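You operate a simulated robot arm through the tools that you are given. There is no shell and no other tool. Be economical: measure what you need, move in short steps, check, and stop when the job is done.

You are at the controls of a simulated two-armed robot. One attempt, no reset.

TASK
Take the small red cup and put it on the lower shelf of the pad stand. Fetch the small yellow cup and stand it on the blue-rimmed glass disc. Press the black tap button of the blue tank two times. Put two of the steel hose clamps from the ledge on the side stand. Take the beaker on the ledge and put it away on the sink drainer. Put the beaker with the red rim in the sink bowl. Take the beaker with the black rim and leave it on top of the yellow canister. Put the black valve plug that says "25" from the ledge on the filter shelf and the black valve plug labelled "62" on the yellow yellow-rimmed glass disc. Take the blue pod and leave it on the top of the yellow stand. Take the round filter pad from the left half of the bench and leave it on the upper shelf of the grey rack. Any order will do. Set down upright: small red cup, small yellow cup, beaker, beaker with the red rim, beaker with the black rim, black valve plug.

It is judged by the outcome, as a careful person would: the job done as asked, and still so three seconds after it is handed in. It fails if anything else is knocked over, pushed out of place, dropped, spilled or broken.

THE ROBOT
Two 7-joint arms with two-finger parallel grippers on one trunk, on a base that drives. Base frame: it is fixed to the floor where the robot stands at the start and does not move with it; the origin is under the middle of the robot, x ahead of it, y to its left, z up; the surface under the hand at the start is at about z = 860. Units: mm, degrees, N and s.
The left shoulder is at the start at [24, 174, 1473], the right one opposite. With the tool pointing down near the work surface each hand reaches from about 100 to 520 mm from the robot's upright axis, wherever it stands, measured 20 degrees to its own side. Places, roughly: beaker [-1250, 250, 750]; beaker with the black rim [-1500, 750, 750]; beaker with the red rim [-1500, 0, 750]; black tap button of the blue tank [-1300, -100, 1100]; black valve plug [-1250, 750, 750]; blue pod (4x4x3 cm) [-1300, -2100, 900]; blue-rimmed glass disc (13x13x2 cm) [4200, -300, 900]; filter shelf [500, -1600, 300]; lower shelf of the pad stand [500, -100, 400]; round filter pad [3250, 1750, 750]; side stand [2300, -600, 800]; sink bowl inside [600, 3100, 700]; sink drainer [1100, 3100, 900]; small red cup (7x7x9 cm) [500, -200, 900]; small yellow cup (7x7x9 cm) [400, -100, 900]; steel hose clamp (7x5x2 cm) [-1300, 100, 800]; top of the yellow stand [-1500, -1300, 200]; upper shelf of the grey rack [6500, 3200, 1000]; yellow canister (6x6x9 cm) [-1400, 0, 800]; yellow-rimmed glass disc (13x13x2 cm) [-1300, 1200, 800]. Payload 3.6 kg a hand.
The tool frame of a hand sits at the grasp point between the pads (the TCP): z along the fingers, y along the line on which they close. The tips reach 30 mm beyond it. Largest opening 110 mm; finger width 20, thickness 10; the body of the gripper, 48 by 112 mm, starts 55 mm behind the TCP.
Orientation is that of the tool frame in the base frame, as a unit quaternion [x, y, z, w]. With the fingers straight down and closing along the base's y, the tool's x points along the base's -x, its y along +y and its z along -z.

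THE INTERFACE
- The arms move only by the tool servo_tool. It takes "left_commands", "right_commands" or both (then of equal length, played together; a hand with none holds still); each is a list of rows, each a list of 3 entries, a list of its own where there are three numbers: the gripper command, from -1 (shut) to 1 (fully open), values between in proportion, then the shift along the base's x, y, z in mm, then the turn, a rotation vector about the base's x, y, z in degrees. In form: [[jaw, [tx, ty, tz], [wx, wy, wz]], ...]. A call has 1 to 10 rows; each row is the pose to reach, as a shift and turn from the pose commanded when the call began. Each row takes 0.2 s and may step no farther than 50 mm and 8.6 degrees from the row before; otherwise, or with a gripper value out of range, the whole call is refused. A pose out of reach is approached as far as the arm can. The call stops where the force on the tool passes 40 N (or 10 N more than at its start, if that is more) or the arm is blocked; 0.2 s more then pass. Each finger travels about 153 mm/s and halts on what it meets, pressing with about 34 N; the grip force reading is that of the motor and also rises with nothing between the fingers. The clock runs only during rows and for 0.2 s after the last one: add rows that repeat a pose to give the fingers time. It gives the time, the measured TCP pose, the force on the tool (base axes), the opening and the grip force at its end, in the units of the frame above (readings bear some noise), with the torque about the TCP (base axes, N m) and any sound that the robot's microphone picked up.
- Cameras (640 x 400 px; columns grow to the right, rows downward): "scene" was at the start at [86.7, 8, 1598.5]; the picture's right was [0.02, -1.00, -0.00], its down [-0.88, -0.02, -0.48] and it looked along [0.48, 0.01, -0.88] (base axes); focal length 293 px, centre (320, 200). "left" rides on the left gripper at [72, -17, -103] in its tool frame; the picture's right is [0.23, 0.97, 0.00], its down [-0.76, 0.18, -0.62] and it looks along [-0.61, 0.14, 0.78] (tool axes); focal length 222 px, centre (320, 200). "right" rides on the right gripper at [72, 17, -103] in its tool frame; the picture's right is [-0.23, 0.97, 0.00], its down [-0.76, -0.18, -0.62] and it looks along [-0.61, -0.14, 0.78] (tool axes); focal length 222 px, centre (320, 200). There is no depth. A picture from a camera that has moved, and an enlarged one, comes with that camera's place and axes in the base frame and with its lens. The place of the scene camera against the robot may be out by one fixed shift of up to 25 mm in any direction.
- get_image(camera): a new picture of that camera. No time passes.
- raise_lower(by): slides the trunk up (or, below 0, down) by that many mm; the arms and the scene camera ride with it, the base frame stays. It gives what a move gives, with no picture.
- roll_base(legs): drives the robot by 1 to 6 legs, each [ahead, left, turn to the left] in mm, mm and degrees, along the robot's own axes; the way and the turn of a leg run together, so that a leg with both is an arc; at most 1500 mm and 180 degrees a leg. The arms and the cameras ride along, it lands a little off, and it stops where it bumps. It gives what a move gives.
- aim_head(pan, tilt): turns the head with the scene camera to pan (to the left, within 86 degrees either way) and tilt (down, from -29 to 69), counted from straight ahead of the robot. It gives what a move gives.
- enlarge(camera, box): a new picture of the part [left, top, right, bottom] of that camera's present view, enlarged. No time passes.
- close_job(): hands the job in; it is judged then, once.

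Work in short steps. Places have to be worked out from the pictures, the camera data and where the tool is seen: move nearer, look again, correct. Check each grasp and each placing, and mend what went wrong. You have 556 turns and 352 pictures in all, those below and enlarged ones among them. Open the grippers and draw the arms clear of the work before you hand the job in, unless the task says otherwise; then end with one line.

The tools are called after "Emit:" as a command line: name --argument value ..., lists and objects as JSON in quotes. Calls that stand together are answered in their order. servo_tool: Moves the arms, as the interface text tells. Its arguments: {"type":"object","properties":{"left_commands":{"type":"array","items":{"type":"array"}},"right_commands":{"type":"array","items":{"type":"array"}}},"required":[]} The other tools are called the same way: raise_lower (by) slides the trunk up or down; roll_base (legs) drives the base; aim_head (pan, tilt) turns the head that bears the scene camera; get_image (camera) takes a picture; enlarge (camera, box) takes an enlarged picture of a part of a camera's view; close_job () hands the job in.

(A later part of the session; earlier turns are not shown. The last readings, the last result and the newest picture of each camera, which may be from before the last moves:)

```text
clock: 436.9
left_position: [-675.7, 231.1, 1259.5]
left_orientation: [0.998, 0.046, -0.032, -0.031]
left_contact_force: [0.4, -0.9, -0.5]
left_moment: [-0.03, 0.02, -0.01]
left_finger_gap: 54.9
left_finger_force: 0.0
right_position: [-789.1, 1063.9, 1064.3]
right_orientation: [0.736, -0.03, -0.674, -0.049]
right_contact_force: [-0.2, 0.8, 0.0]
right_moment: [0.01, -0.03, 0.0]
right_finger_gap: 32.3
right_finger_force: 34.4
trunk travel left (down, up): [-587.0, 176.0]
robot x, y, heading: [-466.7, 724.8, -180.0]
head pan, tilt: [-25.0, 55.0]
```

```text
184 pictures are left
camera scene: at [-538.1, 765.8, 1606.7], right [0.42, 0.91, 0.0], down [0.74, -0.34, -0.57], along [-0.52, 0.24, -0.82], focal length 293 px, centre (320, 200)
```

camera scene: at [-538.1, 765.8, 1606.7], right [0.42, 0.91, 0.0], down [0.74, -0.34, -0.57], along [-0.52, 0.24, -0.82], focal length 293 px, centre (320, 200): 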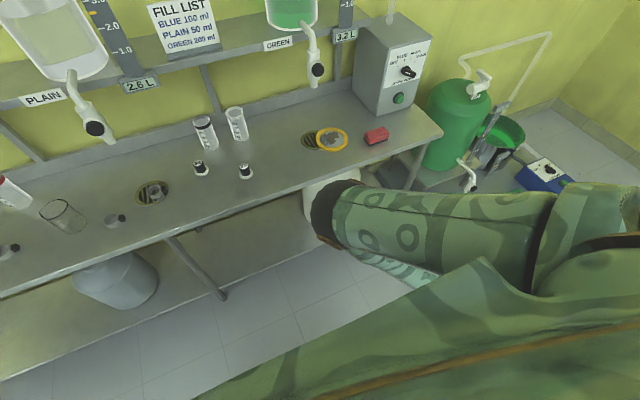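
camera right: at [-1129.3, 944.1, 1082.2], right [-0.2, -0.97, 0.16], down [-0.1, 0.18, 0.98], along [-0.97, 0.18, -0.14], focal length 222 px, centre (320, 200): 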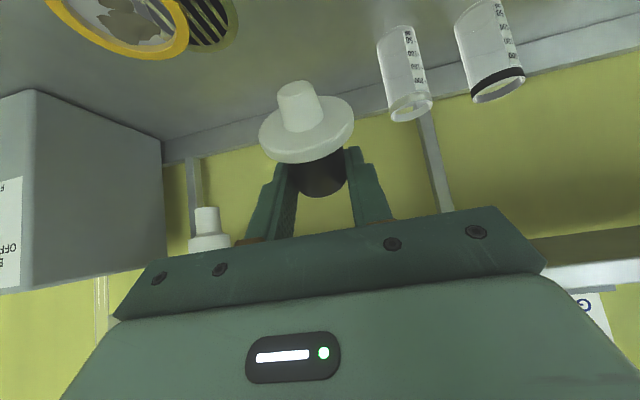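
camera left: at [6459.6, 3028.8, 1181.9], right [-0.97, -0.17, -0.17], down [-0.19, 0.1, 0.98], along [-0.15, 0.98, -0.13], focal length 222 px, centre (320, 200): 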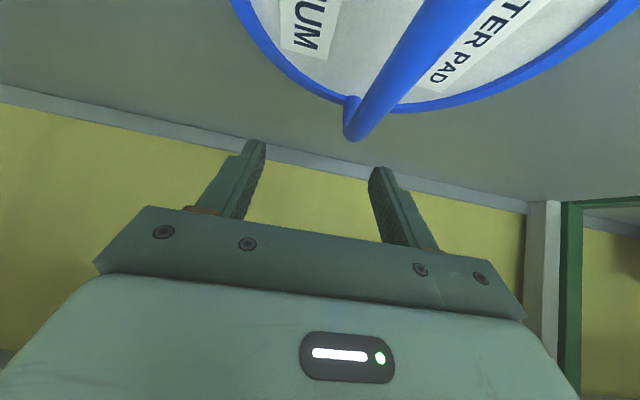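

Tilt of ~85° achieved; tool x now points down, so the plug should be close to upright. I lower the trunk, align sideways and approach the ledge's front edge.

Emit:
raise_lower --by -170

Emit:
roll_base --legs '[[0, 90, 0], [330, 0, 0]]'

Emit:
get_image --camera "right"

Emit:
aim_head --pan -35 --tilt 50

Emit:
get_image --camera "scene"

```text
clock: 438.8
left_position: [-674.9, 231.1, 1089.7]
left_orientation: [0.998, 0.045, -0.033, -0.031]
left_contact_force: [-0.8, -0.8, 0.7]
left_moment: [-0.02, -0.01, 0.01]
left_finger_gap: 55.0
left_finger_force: 0.1
right_position: [-790.2, 1063.1, 894.3]
right_orientation: [0.737, -0.029, -0.673, -0.049]
right_contact_force: [0.0, -0.2, -1.2]
right_moment: [-0.01, 0.0, -0.02]
right_finger_gap: 32.2
right_finger_force: 34.2
trunk travel left (down, up): [-417.0, 346.0]
robot x, y, heading: [-467.6, 729.3, -179.8]
head pan, tilt: [-25.0, 55.0]
```

```text
clock: 441.7
left_position: [-1004.8, 138.5, 1089.5]
left_orientation: [0.998, 0.046, -0.032, -0.03]
left_contact_force: [-0.9, 0.2, -0.4]
left_moment: [0.0, -0.03, -0.01]
left_finger_gap: 55.0
left_finger_force: 0.0
right_position: [-1122.4, 972.4, 893.6]
right_orientation: [0.737, -0.028, -0.673, -0.048]
right_contact_force: [-0.7, 0.3, -1.6]
right_moment: [-0.01, -0.01, 0.02]
right_finger_gap: 32.2
right_finger_force: 33.6
trunk travel left (down, up): [-417.0, 346.0]
robot x, y, heading: [-793.0, 638.0, -179.7]
head pan, tilt: [-25.0, 55.0]
```

```text
183 pictures are left
camera right: at [-1015.1, 945.8, 830.1], right [-0.13, -0.97, 0.19], down [0.57, 0.09, 0.82], along [-0.81, 0.21, 0.54], focal length 222 px, centre (320, 200)
```

right: 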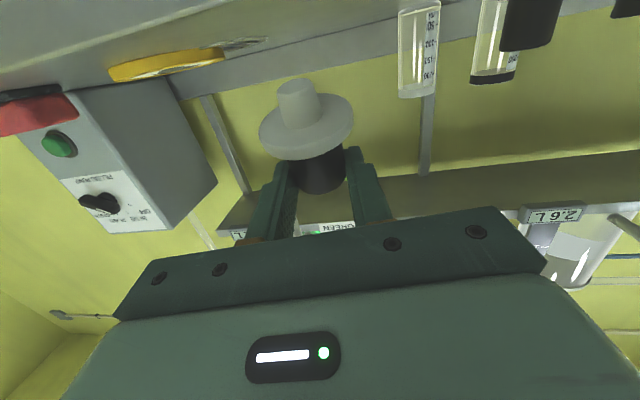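

```text
clock: 442.4
left_position: [-1004.8, 139.8, 1089.6]
left_orientation: [0.998, 0.046, -0.031, -0.031]
left_contact_force: [-0.4, -0.3, -0.2]
left_moment: [0.01, 0.02, -0.02]
left_finger_gap: 54.9
left_finger_force: 0.0
right_position: [-1121.2, 972.1, 893.3]
right_orientation: [0.737, -0.028, -0.673, -0.048]
right_contact_force: [0.2, -0.4, -0.6]
right_moment: [0.02, -0.01, -0.01]
right_finger_gap: 32.2
right_finger_force: 34.2
trunk travel left (down, up): [-417.0, 346.0]
robot x, y, heading: [-797.5, 636.5, -179.9]
head pan, tilt: [-35.0, 50.0]
```

```text
182 pictures are left
camera scene: at [-892.1, 688.4, 1442.3], right [0.57, 0.82, 0.0], down [0.63, -0.44, -0.64], along [-0.53, 0.37, -0.77], focal length 293 px, centre (320, 200)
```

scene: 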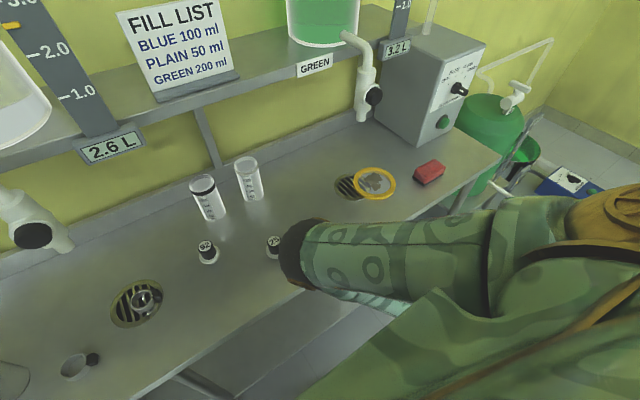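

Elbow will pass just above plug 25 (clear by ~30 mm). I advance 75 mm, then lower gradually.

Emit:
roll_base --legs '[[75, 0, 0]]'

Emit:
raise_lower --by -25

Emit:
get_image --camera "right"

Emit:
get_image --camera "scene"

```text
clock: 443.5
left_position: [-1082.7, 139.6, 1089.4]
left_orientation: [0.998, 0.045, -0.031, -0.031]
left_contact_force: [-0.1, 0.4, 0.0]
left_moment: [0.02, -0.07, 0.0]
left_finger_gap: 54.9
left_finger_force: 0.0
right_position: [-1198.7, 971.6, 893.3]
right_orientation: [0.738, -0.028, -0.673, -0.049]
right_contact_force: [-0.2, 0.0, -1.5]
right_moment: [-0.01, 0.05, 0.0]
right_finger_gap: 32.0
right_finger_force: 34.0
trunk travel left (down, up): [-417.0, 346.0]
robot x, y, heading: [-870.8, 636.7, -179.9]
head pan, tilt: [-35.0, 50.0]
```

```text
clock: 444.2
left_position: [-1081.0, 139.1, 1064.5]
left_orientation: [0.998, 0.046, -0.033, -0.031]
left_contact_force: [0.2, 0.2, 0.3]
left_moment: [0.02, 0.04, -0.01]
left_finger_gap: 55.0
left_finger_force: 0.1
right_position: [-1195.8, 972.5, 868.4]
right_orientation: [0.737, -0.029, -0.673, -0.049]
right_contact_force: [0.4, 0.1, -0.6]
right_moment: [-0.01, 0.0, -0.03]
right_finger_gap: 32.0
right_finger_force: 33.9
trunk travel left (down, up): [-392.0, 371.0]
robot x, y, heading: [-871.4, 637.6, -179.9]
head pan, tilt: [-35.0, 50.0]
```

```text
181 pictures are left
camera right: at [-1089.0, 945.8, 805.4], right [-0.13, -0.97, 0.19], down [0.57, 0.09, 0.82], along [-0.81, 0.21, 0.54], focal length 222 px, centre (320, 200)
```

right: 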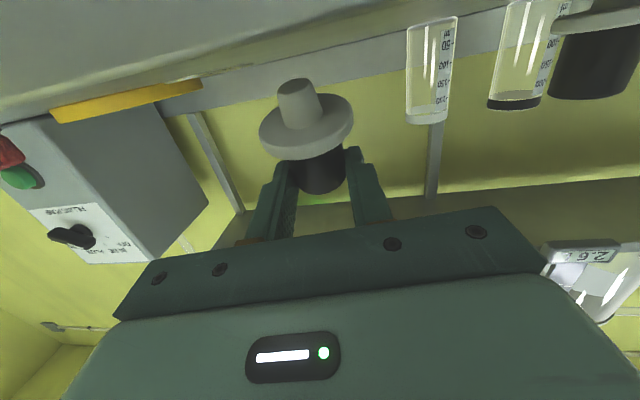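

```text
180 pictures are left
camera scene: at [-973.3, 688.4, 1417.2], right [0.57, 0.82, 0.0], down [0.63, -0.44, -0.64], along [-0.53, 0.37, -0.77], focal length 293 px, centre (320, 200)
```

scene: 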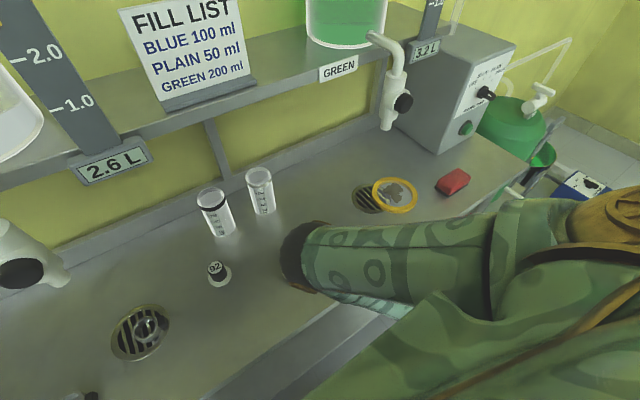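

Seen from below, the flange ellipse shows the stem still points ~25° toward me. I raise a bit, back 12 mm and tilt 24° more.

Emit:
raise_lower --by 30

Emit:
roll_base --legs '[[-15, 0, 0]]'

Emit:
servo_tool --right_commands '[[-1, [0, 0, 0], [1, 8, 0]], [-1, [0, 0, 0], [2, 16, 0]], [-1, [0, 0, 0], [2, 24, 0]], [-1, [0, 0, 0], [2, 24, 0]]]'

Emit:
get_image --camera "right"

```text
clock: 444.9
left_position: [-1080.8, 139.2, 1094.7]
left_orientation: [0.998, 0.044, -0.033, -0.031]
left_contact_force: [-0.8, 1.6, -0.4]
left_moment: [-0.01, 0.03, 0.0]
left_finger_gap: 55.0
left_finger_force: 0.1
right_position: [-1195.7, 972.4, 898.9]
right_orientation: [0.737, -0.028, -0.673, -0.048]
right_contact_force: [-0.3, 0.0, -0.4]
right_moment: [0.01, 0.02, 0.04]
right_finger_gap: 31.9
right_finger_force: 34.2
trunk travel left (down, up): [-422.0, 341.0]
robot x, y, heading: [-869.7, 635.6, -180.0]
head pan, tilt: [-35.0, 50.0]
```

```text
clock: 445.7
left_position: [-1065.5, 138.0, 1095.7]
left_orientation: [0.998, 0.045, -0.033, -0.031]
left_contact_force: [0.3, -0.1, 0.0]
left_moment: [-0.02, 0.02, 0.02]
left_finger_gap: 54.7
left_finger_force: 0.1
right_position: [-1180.8, 972.7, 898.9]
right_orientation: [0.737, -0.028, -0.674, -0.048]
right_contact_force: [-0.4, 0.1, 0.7]
right_moment: [0.01, 0.0, 0.01]
right_finger_gap: 32.2
right_finger_force: 34.2
trunk travel left (down, up): [-422.0, 341.0]
robot x, y, heading: [-855.7, 637.6, -179.8]
head pan, tilt: [-35.0, 50.0]
```

```text
clock: 446.7
left_position: [-1065.1, 139.1, 1095.3]
left_orientation: [0.998, 0.046, -0.033, -0.032]
left_contact_force: [0.1, -0.2, 0.6]
left_moment: [0.04, -0.02, 0.01]
left_finger_gap: 55.0
left_finger_force: 0.0
right_position: [-1204.4, 977.3, 884.9]
right_orientation: [-0.579, 0.026, 0.813, 0.055]
right_contact_force: [0.2, -0.3, 0.1]
right_moment: [-0.01, 0.02, -0.03]
right_finger_gap: 32.0
right_finger_force: 34.0
right hand out of reach, approached as far as the arm can: row 3, 4
trunk travel left (down, up): [-422.0, 341.0]
robot x, y, heading: [-855.9, 638.3, -180.0]
head pan, tilt: [-35.0, 50.0]
```

```text
179 pictures are left
camera right: at [-1132.7, 953.5, 782.7], right [-0.04, -0.98, 0.2], down [0.85, 0.07, 0.52], along [-0.52, 0.19, 0.83], focal length 222 px, centre (320, 200)
```

right: 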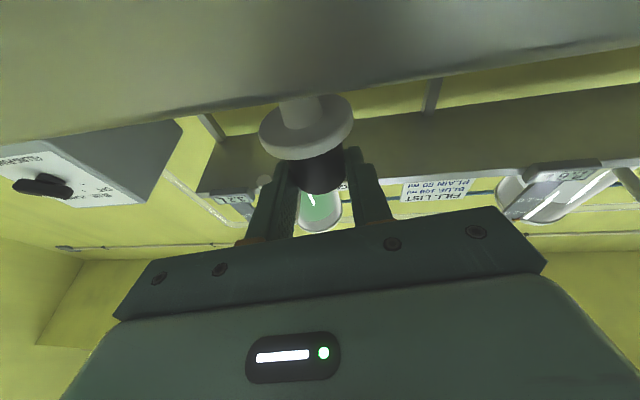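

Now near upright with fingers pointing slightly up. I back 10 mm for camera clearance and lower in steps watching force.

Emit:
roll_base --legs '[[-12, 0, 0]]'

Emit:
raise_lower --by -25

Emit:
raise_lower --by -8

Emit:
raise_lower --by -5

Emit:
get_image --camera "right"

```text
clock: 447.4
left_position: [-1053.7, 139.5, 1095.5]
left_orientation: [0.998, 0.046, -0.032, -0.031]
left_contact_force: [-0.1, -0.3, 0.1]
left_moment: [-0.02, 0.0, 0.0]
left_finger_gap: 54.9
left_finger_force: 0.0
right_position: [-1193.8, 977.0, 884.5]
right_orientation: [-0.581, 0.027, 0.812, 0.054]
right_contact_force: [0.0, -0.1, -0.4]
right_moment: [0.0, -0.01, 0.02]
right_finger_gap: 32.2
right_finger_force: 33.8
trunk travel left (down, up): [-422.0, 341.0]
robot x, y, heading: [-846.8, 635.6, -179.6]
head pan, tilt: [-35.0, 50.0]
```

```text
clock: 448.2
left_position: [-1053.8, 138.7, 1070.3]
left_orientation: [0.998, 0.045, -0.033, -0.031]
left_contact_force: [1.2, -0.3, 0.0]
left_moment: [0.02, 0.0, 0.0]
left_finger_gap: 54.9
left_finger_force: 0.0
right_position: [-1193.6, 978.0, 858.5]
right_orientation: [-0.585, 0.027, 0.809, 0.055]
right_contact_force: [-0.7, 0.0, -0.9]
right_moment: [0.03, -0.03, -0.03]
right_finger_gap: 32.3
right_finger_force: 33.8
trunk travel left (down, up): [-397.0, 366.0]
robot x, y, heading: [-843.6, 640.4, -179.9]
head pan, tilt: [-35.0, 50.0]
```

```text
clock: 448.7
left_position: [-1053.9, 139.8, 1062.2]
left_orientation: [0.998, 0.044, -0.033, -0.031]
left_contact_force: [-0.8, -0.4, 0.1]
left_moment: [-0.04, -0.01, -0.02]
left_finger_gap: 54.9
left_finger_force: 0.0
right_position: [-1194.5, 978.6, 849.2]
right_orientation: [-0.585, 0.027, 0.809, 0.055]
right_contact_force: [0.0, -0.1, -0.8]
right_moment: [0.01, -0.03, 0.02]
right_finger_gap: 32.3
right_finger_force: 34.0
trunk travel left (down, up): [-389.0, 374.0]
robot x, y, heading: [-844.5, 635.7, -180.1]
head pan, tilt: [-35.0, 50.0]
```

```text
clock: 449.3
left_position: [-1053.9, 140.0, 1055.8]
left_orientation: [0.998, 0.045, -0.033, -0.031]
left_contact_force: [-0.2, 0.1, 0.6]
left_moment: [-0.02, 0.0, 0.04]
left_finger_gap: 55.2
left_finger_force: 0.0
right_position: [-1195.1, 978.7, 846.8]
right_orientation: [-0.584, 0.027, 0.81, 0.055]
right_contact_force: [0.5, 0.2, 30.0]
right_moment: [0.1, 0.57, -0.02]
right_finger_gap: 32.2
right_finger_force: 34.1
trunk travel left (down, up): [-384.0, 379.0]
robot x, y, heading: [-844.9, 634.3, -179.9]
head pan, tilt: [-35.0, 50.0]
```

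```text
178 pictures are left
camera right: at [-1122.1, 954.5, 743.6], right [-0.05, -0.98, 0.19], down [0.85, 0.06, 0.53], along [-0.53, 0.19, 0.83], focal length 222 px, centre (320, 200)
```

right: 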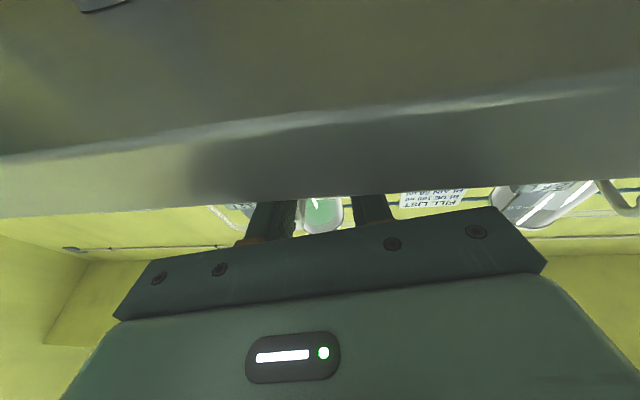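

Firm contact directly under the grip (as predicted). I relieve slightly and open the fingers.

Emit:
raise_lower --by 2

Emit:
servo_tool --right_commands '[[-0.3, [0, 0, 0], [0, 0, 0]], [-0.1, [0, 0, 0], [0, 0, 0]], [0.1, [0, 0, 0], [0, 0, 0]], [0.3, [0, 0, 0], [0, 0, 0]], [0.3, [0, 0, 0], [0, 0, 0]]]'

Emit:
roll_base --legs '[[-200, 0, 0]]'

Emit:
get_image --camera "scene"

```text
clock: 449.8
left_position: [-1053.5, 138.4, 1057.6]
left_orientation: [0.998, 0.046, -0.033, -0.032]
left_contact_force: [-0.6, -0.5, 1.1]
left_moment: [-0.02, 0.02, -0.01]
left_finger_gap: 54.9
left_finger_force: 0.0
right_position: [-1194.4, 977.7, 846.3]
right_orientation: [-0.585, 0.027, 0.809, 0.055]
right_contact_force: [-3.1, 4.0, 19.7]
right_moment: [0.23, 0.51, -0.08]
right_finger_gap: 32.3
right_finger_force: 34.3
trunk travel left (down, up): [-386.0, 377.0]
robot x, y, heading: [-845.5, 637.8, -179.8]
head pan, tilt: [-35.0, 50.0]
```

```text
clock: 451.0
left_position: [-1054.9, 139.7, 1059.4]
left_orientation: [0.998, 0.046, -0.032, -0.031]
left_contact_force: [-0.3, -1.0, -0.7]
left_moment: [0.02, -0.01, 0.0]
left_finger_gap: 55.0
left_finger_force: 0.0
right_position: [-1195.8, 977.8, 845.5]
right_orientation: [-0.586, 0.027, 0.808, 0.055]
right_contact_force: [-1.1, -0.3, 0.3]
right_moment: [0.04, 0.01, -0.02]
right_finger_gap: 71.2
right_finger_force: 0.1
trunk travel left (down, up): [-386.0, 377.0]
robot x, y, heading: [-842.8, 638.0, -180.2]
head pan, tilt: [-35.0, 50.0]
```

```text
clock: 452.6
left_position: [-853.2, 139.2, 1059.3]
left_orientation: [0.998, 0.045, -0.033, -0.031]
left_contact_force: [-0.6, 0.1, 0.2]
left_moment: [-0.01, 0.05, 0.03]
left_finger_gap: 55.0
left_finger_force: 0.1
right_position: [-994.7, 977.8, 845.9]
right_orientation: [-0.586, 0.028, 0.808, 0.055]
right_contact_force: [1.6, 0.4, 0.1]
right_moment: [0.0, -0.02, -0.02]
right_finger_gap: 71.4
right_finger_force: 0.0
trunk travel left (down, up): [-386.0, 377.0]
robot x, y, heading: [-639.1, 635.3, -179.8]
head pan, tilt: [-35.0, 50.0]
```

```text
177 pictures are left
camera scene: at [-748.4, 688.9, 1411.1], right [0.57, 0.82, 0.0], down [0.63, -0.44, -0.64], along [-0.53, 0.37, -0.77], focal length 293 px, centre (320, 200)
```

scene: 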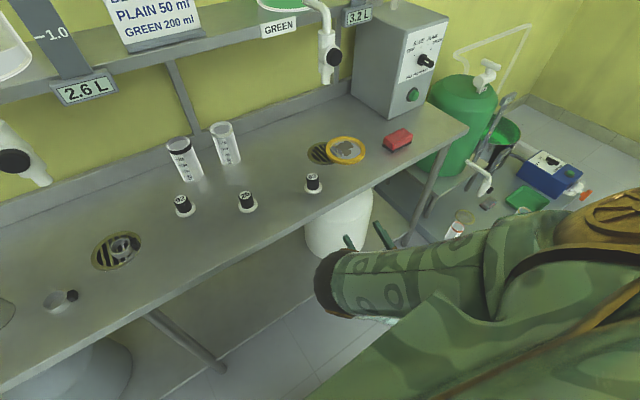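

Plug 62 now stands upright near the ledge front. I turn the right hand back to vertical.

Emit:
servo_tool --right_commands '[[0, [0, 0, 10], [0, -8, 0]], [0, [0, 0, 20], [0, -16, 0]], [0, [0, 0, 30], [0, -24, 0]], [0, [0, 0, 40], [0, -32, 0]], [0, [0, 0, 50], [0, -40, 0]], [0, [0, 0, 50], [0, -48, 0]], [0, [0, 0, 50], [0, -56, 0]], [0, [0, 0, 50], [0, -64, 0]], [0, [0, 0, 50], [0, -72, 0]], [0, [0, 0, 50], [0, -80, 0]]]'

Emit:
servo_tool --right_commands '[[0, [0, 0, 0], [0, -8, 0]], [0, [0, 0, 0], [0, -16, 0]], [0, [0, 0, 0], [0, -24, 0]], [0, [0, 0, 0], [0, -28, 0]], [0, [0, 0, 0], [0, -28, 0]]]'

Emit:
enlarge --camera "scene" --box '[150, 110, 390, 270]'

```text
clock: 454.8
left_position: [-855.5, 139.2, 1059.2]
left_orientation: [0.998, 0.044, -0.032, -0.031]
left_contact_force: [-0.3, -0.3, 0.1]
left_moment: [-0.03, 0.02, 0.03]
left_finger_gap: 55.1
left_finger_force: 0.1
right_position: [-995.7, 979.1, 894.4]
right_orientation: [0.969, 0.015, -0.241, -0.057]
right_contact_force: [1.0, 0.6, 0.7]
right_moment: [0.0, 0.02, -0.01]
right_finger_gap: 54.8
right_finger_force: 0.0
trunk travel left (down, up): [-386.0, 377.0]
robot x, y, heading: [-645.0, 637.5, -179.6]
head pan, tilt: [-35.0, 50.0]
```

```text
clock: 456.0
left_position: [-855.2, 139.7, 1058.9]
left_orientation: [0.998, 0.045, -0.032, -0.031]
left_contact_force: [0.0, 0.0, -0.3]
left_moment: [0.02, -0.02, -0.01]
left_finger_gap: 55.1
left_finger_force: 0.2
right_position: [-997.1, 978.0, 895.7]
right_orientation: [0.998, 0.029, 0.0, -0.055]
right_contact_force: [0.2, 0.5, 0.4]
right_moment: [-0.02, 0.02, 0.01]
right_finger_gap: 55.0
right_finger_force: 0.1
trunk travel left (down, up): [-386.0, 377.0]
robot x, y, heading: [-645.0, 639.1, -179.7]
head pan, tilt: [-35.0, 50.0]
```

```text
2.50 times, centred on (270, 190) of scene
camera zoom: at [-749.9, 688.9, 1411.0], right [0.57, 0.82, 0.0], down [0.63, -0.44, -0.64], along [-0.53, 0.37, -0.77], focal length 733 px, centre (445, 225)
```

zoom: 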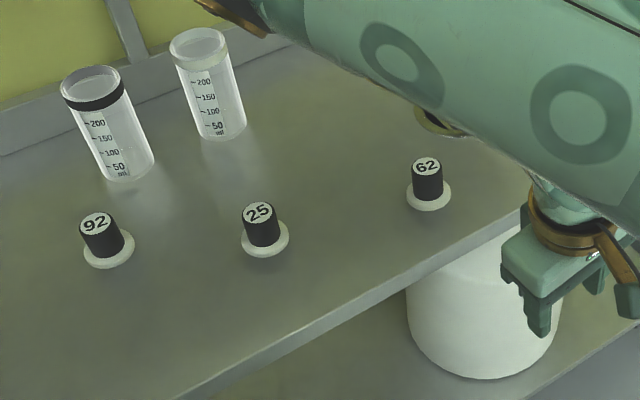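

I straighten the hand, then move over plug 62 at ~(-1207,980) and check.

Emit:
servo_tool --right_commands '[[0, [0, 0, 20], [-3, 0, -2]], [0, [0, 0, 30], [-6.3, 0, -3.3]], [0, [0, 0, 30], [-6.3, 0, -3.3]]]'

Emit:
roll_base --legs '[[200, 0, 0]]'

Emit:
get_image --camera "right"

```text
clock: 456.8
left_position: [-854.1, 140.3, 1058.2]
left_orientation: [0.998, 0.046, -0.033, -0.031]
left_contact_force: [0.2, 0.0, 0.4]
left_moment: [0.01, 0.01, -0.01]
left_finger_gap: 54.8
left_finger_force: 0.0
right_position: [-997.2, 978.6, 925.0]
right_orientation: [1.0, -0.001, -0.001, 0.002]
right_contact_force: [-1.1, 0.3, -0.6]
right_moment: [-0.01, -0.03, 0.02]
right_finger_gap: 54.9
right_finger_force: 0.0
trunk travel left (down, up): [-386.0, 377.0]
robot x, y, heading: [-644.4, 637.1, -179.8]
head pan, tilt: [-35.0, 50.0]
```

```text
clock: 458.4
left_position: [-1056.4, 139.6, 1057.2]
left_orientation: [0.998, 0.047, -0.032, -0.031]
left_contact_force: [-0.9, -0.2, 0.6]
left_moment: [-0.01, -0.05, 0.02]
left_finger_gap: 55.0
left_finger_force: 0.0
right_position: [-1198.6, 976.9, 925.6]
right_orientation: [1.0, -0.001, 0.001, 0.001]
right_contact_force: [-0.2, -0.9, 0.1]
right_moment: [-0.01, 0.0, 0.0]
right_finger_gap: 54.8
right_finger_force: 0.1
trunk travel left (down, up): [-386.0, 377.0]
robot x, y, heading: [-846.2, 641.3, -179.9]
head pan, tilt: [-35.0, 50.0]
```

```text
175 pictures are left
camera right: at [-1125.8, 960.9, 1027.8], right [-0.23, -0.97, 0.0], down [-0.76, 0.18, 0.62], along [-0.61, 0.14, -0.78], focal length 222 px, centre (320, 200)
```

right: 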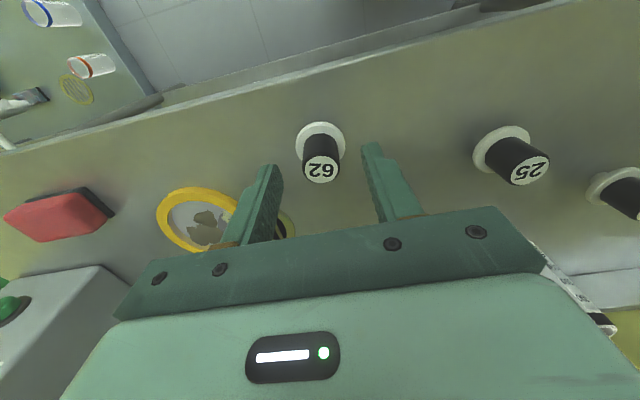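

Emit:
roll_base --legs '[[18, -4, 0]]'

Emit:
raise_lower --by -55

Emit:
get_image --camera "right"

```text
clock: 459.2
left_position: [-1073.1, 142.9, 1058.8]
left_orientation: [0.998, 0.045, -0.032, -0.031]
left_contact_force: [0.0, -0.1, -0.4]
left_moment: [0.01, 0.0, -0.03]
left_finger_gap: 55.1
left_finger_force: 0.1
right_position: [-1215.7, 980.5, 924.4]
right_orientation: [1.0, -0.001, -0.001, 0.001]
right_contact_force: [-0.5, 0.9, 0.5]
right_moment: [0.04, 0.0, 0.02]
right_finger_gap: 54.8
right_finger_force: 0.0
trunk travel left (down, up): [-386.0, 377.0]
robot x, y, heading: [-864.1, 639.5, -179.9]
head pan, tilt: [-35.0, 50.0]
```

```text
clock: 460.1
left_position: [-1073.8, 142.0, 1003.7]
left_orientation: [0.998, 0.046, -0.034, -0.03]
left_contact_force: [-0.6, 0.5, 0.9]
left_moment: [0.02, 0.03, 0.0]
left_finger_gap: 55.0
left_finger_force: 0.1
right_position: [-1215.7, 981.4, 868.6]
right_orientation: [1.0, 0.0, 0.0, 0.0]
right_contact_force: [0.4, 0.3, -0.1]
right_moment: [0.01, -0.02, -0.01]
right_finger_gap: 55.1
right_finger_force: 0.0
trunk travel left (down, up): [-331.0, 432.0]
robot x, y, heading: [-867.2, 639.6, -179.9]
head pan, tilt: [-35.0, 50.0]
```

```text
174 pictures are left
camera right: at [-1142.7, 964.9, 973.3], right [-0.23, -0.97, 0.0], down [-0.76, 0.18, 0.62], along [-0.61, 0.14, -0.78], focal length 222 px, centre (320, 200)
```

right: 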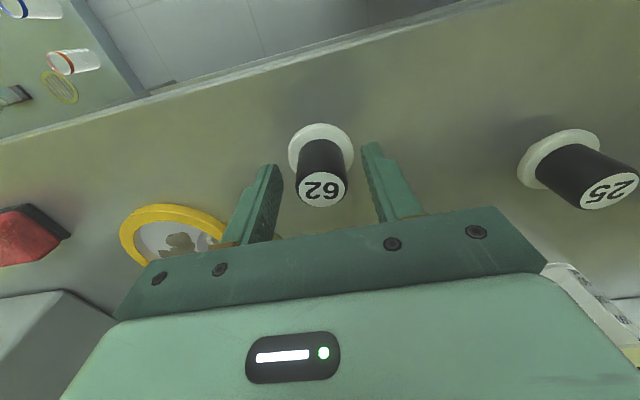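

Geometry is consistent with good alignment (top z≈866, flange ≈814). I lower 12 mm and close.

Emit:
raise_lower --by -12

Emit:
servo_tool --right_commands '[[-0.2, [0, 0, 0], [0, 0, 0]], [-0.35, [0, 0, 0], [0, 0, 0]], [-0.5, [0, 0, 0], [0, 0, 0]], [-1, [0, 0, 0], [0, 0, 0]], [-1, [0, 0, 0], [0, 0, 0]]]'

Emit:
raise_lower --by 45

Emit:
get_image --camera "right"

```text
clock: 460.7
left_position: [-1072.6, 143.6, 991.9]
left_orientation: [0.998, 0.046, -0.033, -0.031]
left_contact_force: [-0.1, 0.3, -0.2]
left_moment: [0.03, 0.02, 0.0]
left_finger_gap: 54.9
left_finger_force: 0.0
right_position: [-1214.8, 982.1, 858.2]
right_orientation: [1.0, -0.001, -0.001, 0.001]
right_contact_force: [0.9, -0.8, 0.0]
right_moment: [0.0, -0.02, 0.0]
right_finger_gap: 55.3
right_finger_force: 0.0
trunk travel left (down, up): [-319.0, 444.0]
robot x, y, heading: [-862.5, 644.2, -179.9]
head pan, tilt: [-35.0, 50.0]
```

```text
clock: 461.9
left_position: [-1073.3, 143.0, 992.2]
left_orientation: [0.998, 0.046, -0.032, -0.03]
left_contact_force: [0.5, 0.1, 0.9]
left_moment: [0.02, -0.01, 0.0]
left_finger_gap: 55.2
left_finger_force: 0.1
right_position: [-1214.9, 981.3, 857.7]
right_orientation: [1.0, -0.001, -0.001, 0.001]
right_contact_force: [-0.3, -0.2, 0.2]
right_moment: [0.0, 0.01, 0.01]
right_finger_gap: 32.5
right_finger_force: 34.0
trunk travel left (down, up): [-319.0, 444.0]
robot x, y, heading: [-866.4, 642.5, -179.8]
head pan, tilt: [-35.0, 50.0]
```

```text
clock: 462.8
left_position: [-1074.1, 142.2, 1036.9]
left_orientation: [0.998, 0.046, -0.032, -0.032]
left_contact_force: [0.2, 0.1, 0.7]
left_moment: [0.01, -0.02, 0.0]
left_finger_gap: 55.0
left_finger_force: 0.1
right_position: [-1214.5, 982.2, 902.9]
right_orientation: [1.0, -0.001, 0.0, 0.001]
right_contact_force: [-0.1, 0.2, -0.5]
right_moment: [0.01, -0.04, 0.01]
right_finger_gap: 32.4
right_finger_force: 33.9
trunk travel left (down, up): [-364.0, 399.0]
robot x, y, heading: [-864.8, 640.8, -180.0]
head pan, tilt: [-35.0, 50.0]
```

```text
173 pictures are left
camera right: at [-1143.2, 964.7, 1005.8], right [-0.23, -0.97, 0.0], down [-0.76, 0.18, 0.62], along [-0.61, 0.14, -0.78], focal length 222 px, centre (320, 200)
```

right: 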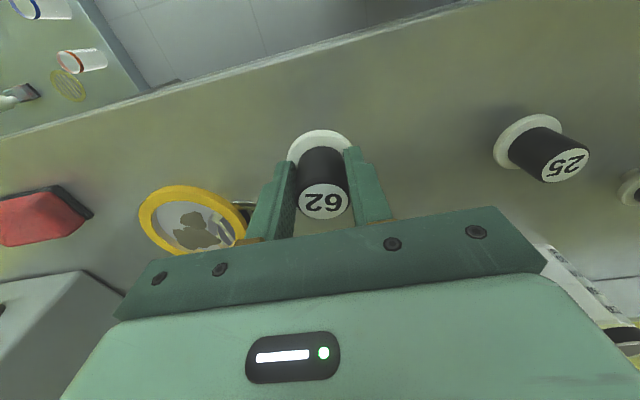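

Grasped upright. The yellow disc centre is ~(-1289,1157), but the green tap's button is at ~(-1292,1105,1109), so I'll place the plug off-centre, toward +y/+x. I strafe right first.

Emit:
roll_base --legs '[[0, -195, 0]]'

Emit:
get_image --camera "right"

Emit:
get_image --camera "scene"

```text
clock: 464.4
left_position: [-1073.4, 339.1, 1037.4]
left_orientation: [0.998, 0.047, -0.032, -0.031]
left_contact_force: [0.4, -0.6, 0.6]
left_moment: [-0.03, -0.01, -0.02]
left_finger_gap: 55.0
left_finger_force: 0.0
right_position: [-1217.8, 1176.7, 903.6]
right_orientation: [1.0, 0.0, -0.001, 0.002]
right_contact_force: [-0.3, 0.2, -0.6]
right_moment: [-0.03, 0.01, 0.05]
right_finger_gap: 32.1
right_finger_force: 34.0
trunk travel left (down, up): [-364.0, 399.0]
robot x, y, heading: [-862.0, 837.2, -179.8]
head pan, tilt: [-35.0, 50.0]
```

```text
172 pictures are left
camera right: at [-1144.3, 1161.0, 1005.8], right [-0.23, -0.97, 0.0], down [-0.76, 0.18, 0.62], along [-0.61, 0.14, -0.78], focal length 222 px, centre (320, 200)
```

right: 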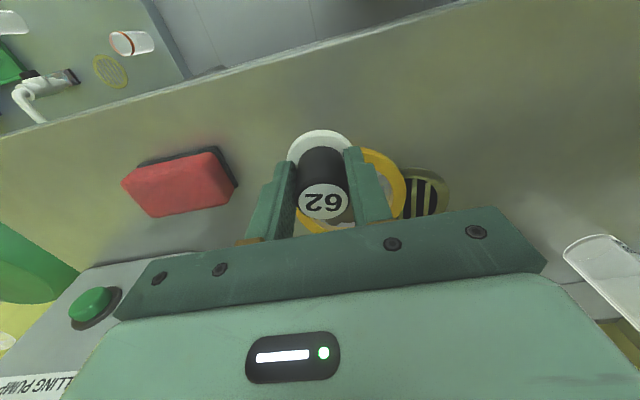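

```text
171 pictures are left
camera scene: at [-976.8, 888.9, 1388.7], right [0.57, 0.82, 0.0], down [0.63, -0.44, -0.64], along [-0.53, 0.37, -0.77], focal length 293 px, centre (320, 200)
```

scene: 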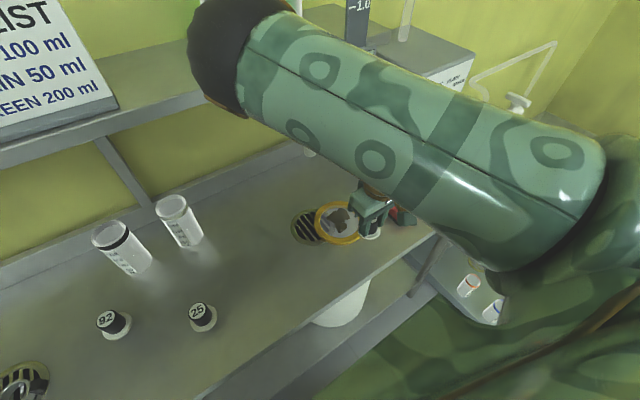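

Clearances look OK. I advance 35 mm by base and 15 mm by arm.

Emit:
roll_base --legs '[[35, -3, 0]]'

Emit:
servo_tool --right_commands '[[-1, [-5, 0, 0], [0, 0, 0]], [-1, [-10, 0, 0], [0, 0, 0]], [-1, [-15, 0, 0], [0, 0, 0]], [-1, [-15, 0, 0], [0, 0, 0]]]'

Emit:
enlarge --camera "scene" --box '[260, 130, 480, 290]'

Emit:
enlarge --camera "right" --box '[200, 80, 480, 260]'

```text
clock: 465.2
left_position: [-1110.3, 340.1, 1036.9]
left_orientation: [0.998, 0.046, -0.032, -0.031]
left_contact_force: [0.1, -0.8, -0.6]
left_moment: [-0.03, -0.07, 0.03]
left_finger_gap: 55.0
left_finger_force: 0.1
right_position: [-1253.8, 1180.1, 902.2]
right_orientation: [1.0, 0.0, 0.0, 0.001]
right_contact_force: [-0.5, 0.3, 0.2]
right_moment: [0.04, -0.02, 0.0]
right_finger_gap: 32.2
right_finger_force: 33.9
trunk travel left (down, up): [-364.0, 399.0]
robot x, y, heading: [-895.9, 841.3, -179.9]
head pan, tilt: [-35.0, 50.0]
```

```text
clock: 466.2
left_position: [-1108.8, 341.7, 1037.9]
left_orientation: [0.998, 0.047, -0.033, -0.031]
left_contact_force: [-0.2, 0.1, 0.0]
left_moment: [0.01, 0.0, -0.02]
left_finger_gap: 55.1
left_finger_force: 0.0
right_position: [-1267.6, 1180.4, 903.4]
right_orientation: [1.0, -0.001, -0.001, 0.001]
right_contact_force: [0.1, -0.4, -0.9]
right_moment: [0.0, 0.0, -0.02]
right_finger_gap: 32.2
right_finger_force: 33.9
trunk travel left (down, up): [-364.0, 399.0]
robot x, y, heading: [-899.5, 845.4, -179.7]
head pan, tilt: [-35.0, 50.0]
```

```text
2.50 times, centred on (370, 210) of scene
camera zoom: at [-1011.8, 890.3, 1388.8], right [0.57, 0.82, 0.0], down [0.63, -0.44, -0.64], along [-0.53, 0.37, -0.77], focal length 733 px, centre (195, 175)
```

zoom: 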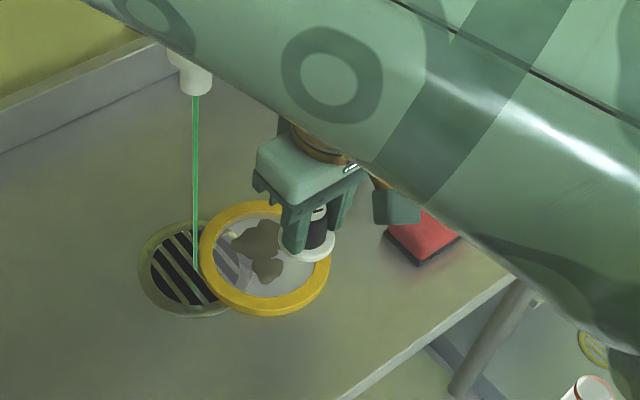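

```text
2.22 times, centred on (340, 170) of right
camera zoom: at [-1194.2, 1163.0, 1006.1], right [-0.23, -0.97, 0.0], down [-0.76, 0.18, 0.62], along [-0.61, 0.14, -0.78], focal length 494 px, centre (276, 267)
```

zoom: 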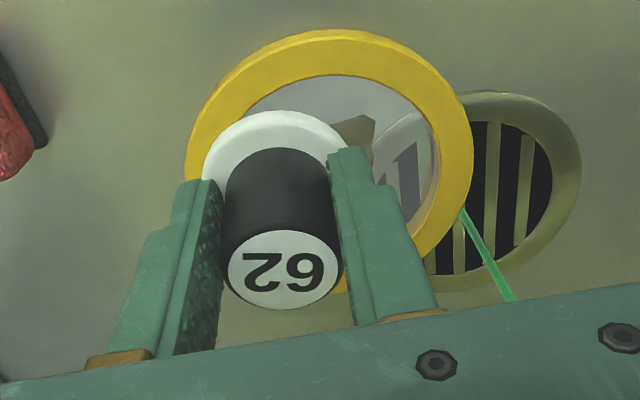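

The green tap is running — my forearm is pressing its button. I back off at once.

Emit:
roll_base --legs '[[-60, 0, 0]]'

Emit:
get_image --camera "scene"

```text
clock: 467.2
left_position: [-1047.5, 340.8, 1037.3]
left_orientation: [0.998, 0.046, -0.033, -0.031]
left_contact_force: [0.3, -0.1, 0.3]
left_moment: [-0.03, 0.06, 0.05]
left_finger_gap: 54.7
left_finger_force: 0.0
right_position: [-1204.8, 1178.5, 904.5]
right_orientation: [1.0, 0.001, -0.002, 0.001]
right_contact_force: [0.6, 0.2, 0.4]
right_moment: [0.01, 0.04, 0.0]
right_finger_gap: 32.2
right_finger_force: 34.2
trunk travel left (down, up): [-364.0, 399.0]
robot x, y, heading: [-839.4, 842.5, -179.5]
head pan, tilt: [-35.0, 50.0]
```

```text
168 pictures are left
camera scene: at [-949.4, 890.7, 1389.0], right [0.57, 0.82, 0.0], down [0.63, -0.44, -0.64], along [-0.53, 0.37, -0.77], focal length 293 px, centre (320, 200)
```

scene: 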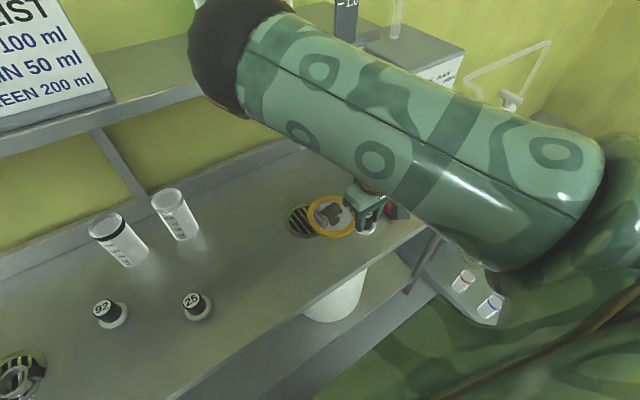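

Flow stopped (it went into the drain). The forearm runs sideways past that button, so I'll use a straight-arm approach: back off and extend the arm forward.

Emit:
roll_base --legs '[[-240, 0, 0]]'

Emit:
servo_tool --right_commands '[[-1, [-25, -10, 5], [0, 0, 0]], [-1, [-50, -25, 10], [0, 0, 0]], [-1, [-75, -40, 15], [0, 0, 0]], [-1, [-100, -55, 20], [0, 0, 0]], [-1, [-125, -70, 20], [0, 0, 0]], [-1, [-150, -85, 20], [0, 0, 0]], [-1, [-175, -100, 20], [0, 0, 0]], [-1, [-200, -115, 20], [0, 0, 0]], [-1, [-220, -120, 20], [0, 0, 0]], [-1, [-220, -120, 20], [0, 0, 0]]]'

Emit:
get_image --camera "scene"

```text
clock: 469.0
left_position: [-808.5, 343.6, 1037.6]
left_orientation: [0.998, 0.047, -0.033, -0.031]
left_contact_force: [-0.2, -0.7, -0.5]
left_moment: [0.01, 0.01, -0.03]
left_finger_gap: 55.1
left_finger_force: 0.2
right_position: [-967.0, 1182.1, 903.1]
right_orientation: [1.0, 0.0, -0.001, 0.001]
right_contact_force: [0.3, 0.7, 0.0]
right_moment: [0.03, 0.01, 0.02]
right_finger_gap: 32.2
right_finger_force: 34.1
trunk travel left (down, up): [-364.0, 399.0]
robot x, y, heading: [-598.7, 837.4, -179.7]
head pan, tilt: [-35.0, 50.0]
```

```text
clock: 471.2
left_position: [-809.7, 342.0, 1037.0]
left_orientation: [0.998, 0.047, -0.032, -0.031]
left_contact_force: [-0.6, 0.1, -0.1]
left_moment: [0.0, -0.02, -0.03]
left_finger_gap: 54.9
left_finger_force: 0.1
right_position: [-1187.7, 1061.5, 924.0]
right_orientation: [1.0, 0.001, 0.0, 0.001]
right_contact_force: [-0.8, -0.2, -0.8]
right_moment: [0.03, 0.01, -0.01]
right_finger_gap: 32.7
right_finger_force: 34.0
trunk travel left (down, up): [-364.0, 399.0]
robot x, y, heading: [-598.6, 842.3, -179.6]
head pan, tilt: [-35.0, 50.0]
```

```text
167 pictures are left
camera scene: at [-712.0, 891.8, 1388.8], right [0.57, 0.82, 0.0], down [0.63, -0.44, -0.64], along [-0.53, 0.37, -0.77], focal length 293 px, centre (320, 200)
```

scene: 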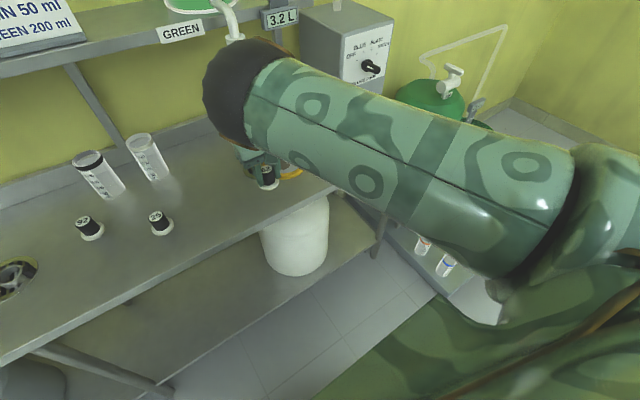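

Not straight yet; extend another 60 mm.

Emit:
servo_tool --right_commands '[[-1, [-15, 0, 5], [0, 0, 0]], [-1, [-30, 0, 10], [0, 0, 0]], [-1, [-45, 0, 15], [0, 0, 0]], [-1, [-60, 0, 20], [0, 0, 0]], [-1, [-70, 0, 25], [0, 0, 0]], [-1, [-70, 0, 25], [0, 0, 0]]]'

Emit:
get_image --camera "scene"

```text
clock: 472.6
left_position: [-809.5, 343.0, 1037.1]
left_orientation: [0.998, 0.047, -0.032, -0.031]
left_contact_force: [0.7, -0.5, -0.1]
left_moment: [0.0, 0.03, -0.01]
left_finger_gap: 55.1
left_finger_force: 0.1
right_position: [-1246.7, 1063.0, 946.9]
right_orientation: [1.0, 0.0, 0.0, 0.002]
right_contact_force: [0.7, -0.3, -0.6]
right_moment: [0.02, -0.03, 0.01]
right_finger_gap: 32.6
right_finger_force: 33.8
right hand out of reach, approached as far as the arm can: row 5, 6
trunk travel left (down, up): [-364.0, 399.0]
robot x, y, heading: [-600.4, 841.2, -179.6]
head pan, tilt: [-35.0, 50.0]
```

```text
166 pictures are left
camera scene: at [-712.6, 892.5, 1388.7], right [0.57, 0.82, 0.0], down [0.63, -0.44, -0.64], along [-0.53, 0.37, -0.77], focal length 293 px, centre (320, 200)
```

scene: 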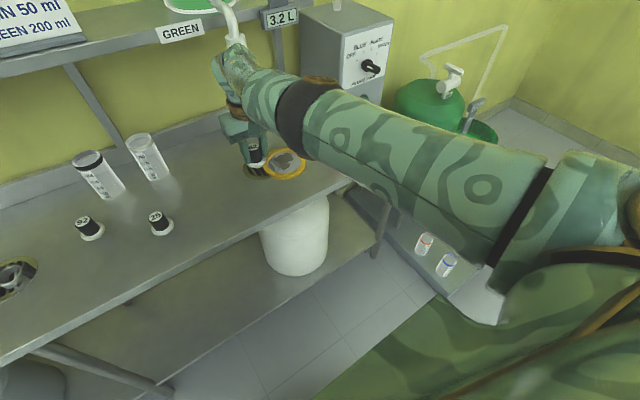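

Straight now. I back 70, strafe right 127 (clear of the tap), then check.

Emit:
roll_base --legs '[[-80, 0, -0.4], [0, -127, 0]]'

Emit:
raise_lower --by -40

Emit:
get_image --camera "right"

Emit:
get_image --camera "scene"

```text
clock: 474.5
left_position: [-732.5, 472.2, 1036.9]
left_orientation: [0.998, 0.043, -0.032, -0.029]
left_contact_force: [0.5, 0.3, 0.4]
left_moment: [-0.05, 0.01, -0.02]
left_finger_gap: 54.9
left_finger_force: 0.1
right_position: [-1164.5, 1196.8, 947.1]
right_orientation: [1.0, -0.003, -0.001, 0.002]
right_contact_force: [0.1, 0.7, -0.7]
right_moment: [-0.04, 0.01, 0.01]
right_finger_gap: 32.9
right_finger_force: 33.5
trunk travel left (down, up): [-364.0, 399.0]
robot x, y, heading: [-519.6, 965.1, 179.6]
head pan, tilt: [-35.0, 50.0]
```

```text
clock: 475.3
left_position: [-732.0, 471.3, 997.9]
left_orientation: [0.998, 0.043, -0.033, -0.032]
left_contact_force: [0.0, -1.3, 0.4]
left_moment: [0.01, 0.03, 0.01]
left_finger_gap: 55.0
left_finger_force: 0.0
right_position: [-1164.6, 1194.8, 909.5]
right_orientation: [1.0, -0.004, -0.001, 0.002]
right_contact_force: [0.2, 0.4, 0.6]
right_moment: [-0.02, -0.01, -0.02]
right_finger_gap: 32.4
right_finger_force: 33.9
trunk travel left (down, up): [-324.0, 439.0]
robot x, y, heading: [-524.0, 969.2, 180.0]
head pan, tilt: [-35.0, 50.0]
```

```text
165 pictures are left
camera right: at [-1092.0, 1177.9, 1011.0], right [-0.23, -0.97, 0.0], down [-0.76, 0.19, 0.62], along [-0.61, 0.14, -0.78], focal length 222 px, centre (320, 200)
```

right: 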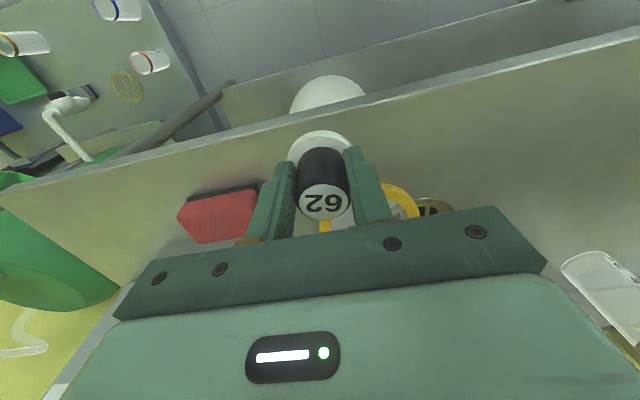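

```text
164 pictures are left
camera scene: at [-644.8, 1019.9, 1348.3], right [0.58, 0.82, 0.0], down [0.63, -0.44, -0.64], along [-0.53, 0.37, -0.77], focal length 293 px, centre (320, 200)
```

scene: 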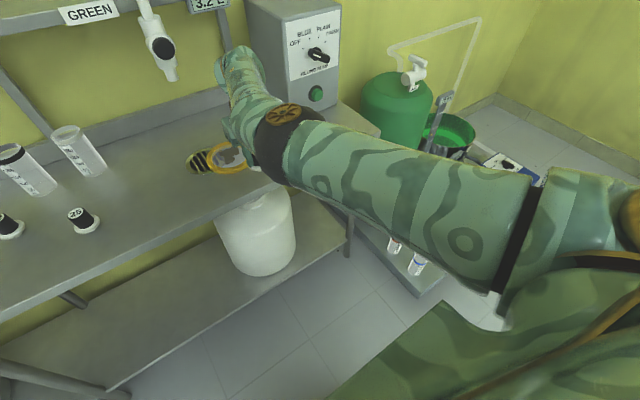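

Tap and box are clear of the arm. I advance 80 mm and look.

Emit:
roll_base --legs '[[85, 4, 0]]'

Emit:
enlarge --camera "right" --box '[200, 80, 480, 260]'

Emit:
get_image --camera "scene"

```text
clock: 476.4
left_position: [-818.8, 466.7, 996.0]
left_orientation: [0.998, 0.044, -0.033, -0.031]
left_contact_force: [-0.5, 0.1, -0.2]
left_moment: [0.0, -0.04, -0.03]
left_finger_gap: 55.0
left_finger_force: 0.2
right_position: [-1251.6, 1190.8, 905.9]
right_orientation: [1.0, -0.004, 0.001, 0.0]
right_contact_force: [0.3, 0.0, -1.5]
right_moment: [-0.01, -0.04, 0.01]
right_finger_gap: 32.6
right_finger_force: 33.2
trunk travel left (down, up): [-324.0, 439.0]
robot x, y, heading: [-604.3, 965.7, 180.0]
head pan, tilt: [-35.0, 50.0]
```

```text
2.22 times, centred on (340, 170) of right
camera zoom: at [-1178.9, 1173.6, 1009.6], right [-0.23, -0.97, 0.0], down [-0.76, 0.18, 0.62], along [-0.61, 0.14, -0.78], focal length 494 px, centre (276, 267)
```

zoom: 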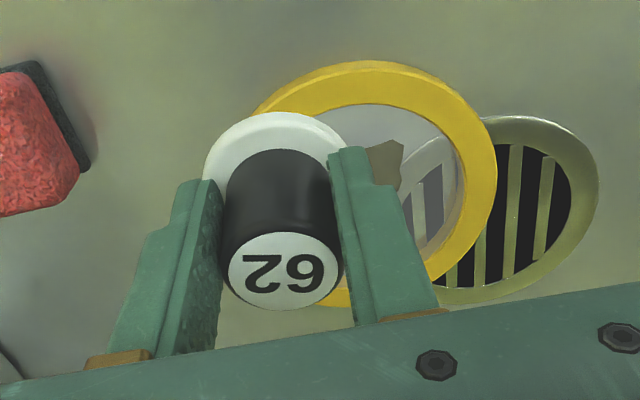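

```text
162 pictures are left
camera scene: at [-732.3, 1015.9, 1348.0], right [0.57, 0.82, 0.0], down [0.63, -0.44, -0.64], along [-0.52, 0.37, -0.77], focal length 293 px, centre (320, 200)
```

scene: 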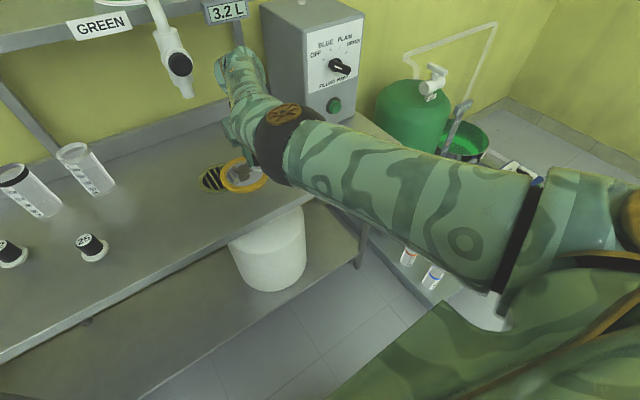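

Disc centre ≈ (-1293,1158). I advance 30 mm, left 5, then lower in steps.

Emit:
roll_base --legs '[[30, 5, 0]]'

Emit:
get_image --camera "scene"

Emit:
raise_lower --by -15

Emit:
enlarge --camera "right" --box '[200, 80, 480, 260]'

```text
clock: 477.2
left_position: [-849.0, 462.0, 996.6]
left_orientation: [0.998, 0.043, -0.031, -0.031]
left_contact_force: [-0.9, 0.2, -0.1]
left_moment: [-0.01, -0.03, 0.06]
left_finger_gap: 55.1
left_finger_force: 0.1
right_position: [-1281.8, 1185.9, 906.4]
right_orientation: [1.0, -0.004, 0.0, 0.001]
right_contact_force: [-0.5, 0.0, -0.1]
right_moment: [0.0, 0.01, -0.04]
right_finger_gap: 32.7
right_finger_force: 33.9
trunk travel left (down, up): [-324.0, 439.0]
robot x, y, heading: [-636.7, 957.8, 180.1]
head pan, tilt: [-35.0, 50.0]
```

```text
161 pictures are left
camera scene: at [-763.0, 1010.7, 1347.9], right [0.57, 0.82, 0.0], down [0.63, -0.44, -0.64], along [-0.52, 0.37, -0.77], focal length 293 px, centre (320, 200)
```

scene: 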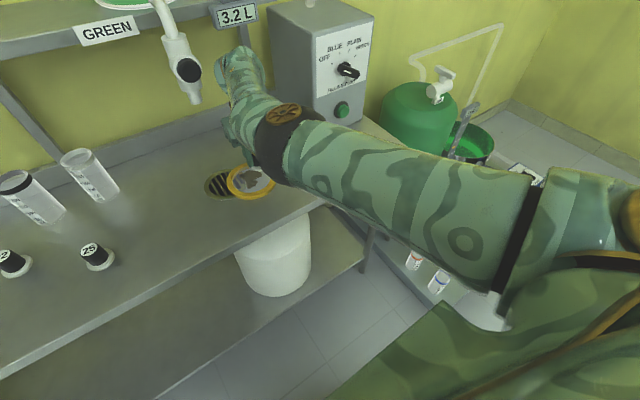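

```text
clock: 477.9
left_position: [-848.3, 461.7, 982.3]
left_orientation: [0.998, 0.044, -0.034, -0.031]
left_contact_force: [0.0, 0.1, 0.7]
left_moment: [0.0, 0.03, 0.02]
left_finger_gap: 54.9
left_finger_force: 0.1
right_position: [-1280.4, 1185.9, 892.5]
right_orientation: [1.0, -0.003, -0.001, 0.002]
right_contact_force: [-0.6, 0.6, -0.6]
right_moment: [0.0, 0.0, 0.01]
right_finger_gap: 32.6
right_finger_force: 34.2
trunk travel left (down, up): [-309.0, 454.0]
robot x, y, heading: [-636.8, 960.8, 180.0]
head pan, tilt: [-35.0, 50.0]
```

```text
2.22 times, centred on (340, 170) of right
camera zoom: at [-1207.4, 1168.6, 995.8], right [-0.23, -0.97, 0.0], down [-0.76, 0.19, 0.62], along [-0.61, 0.14, -0.78], focal length 494 px, centre (276, 267)
```

zoom: 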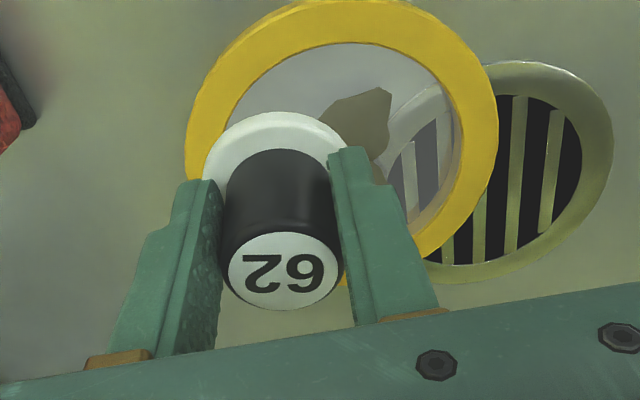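

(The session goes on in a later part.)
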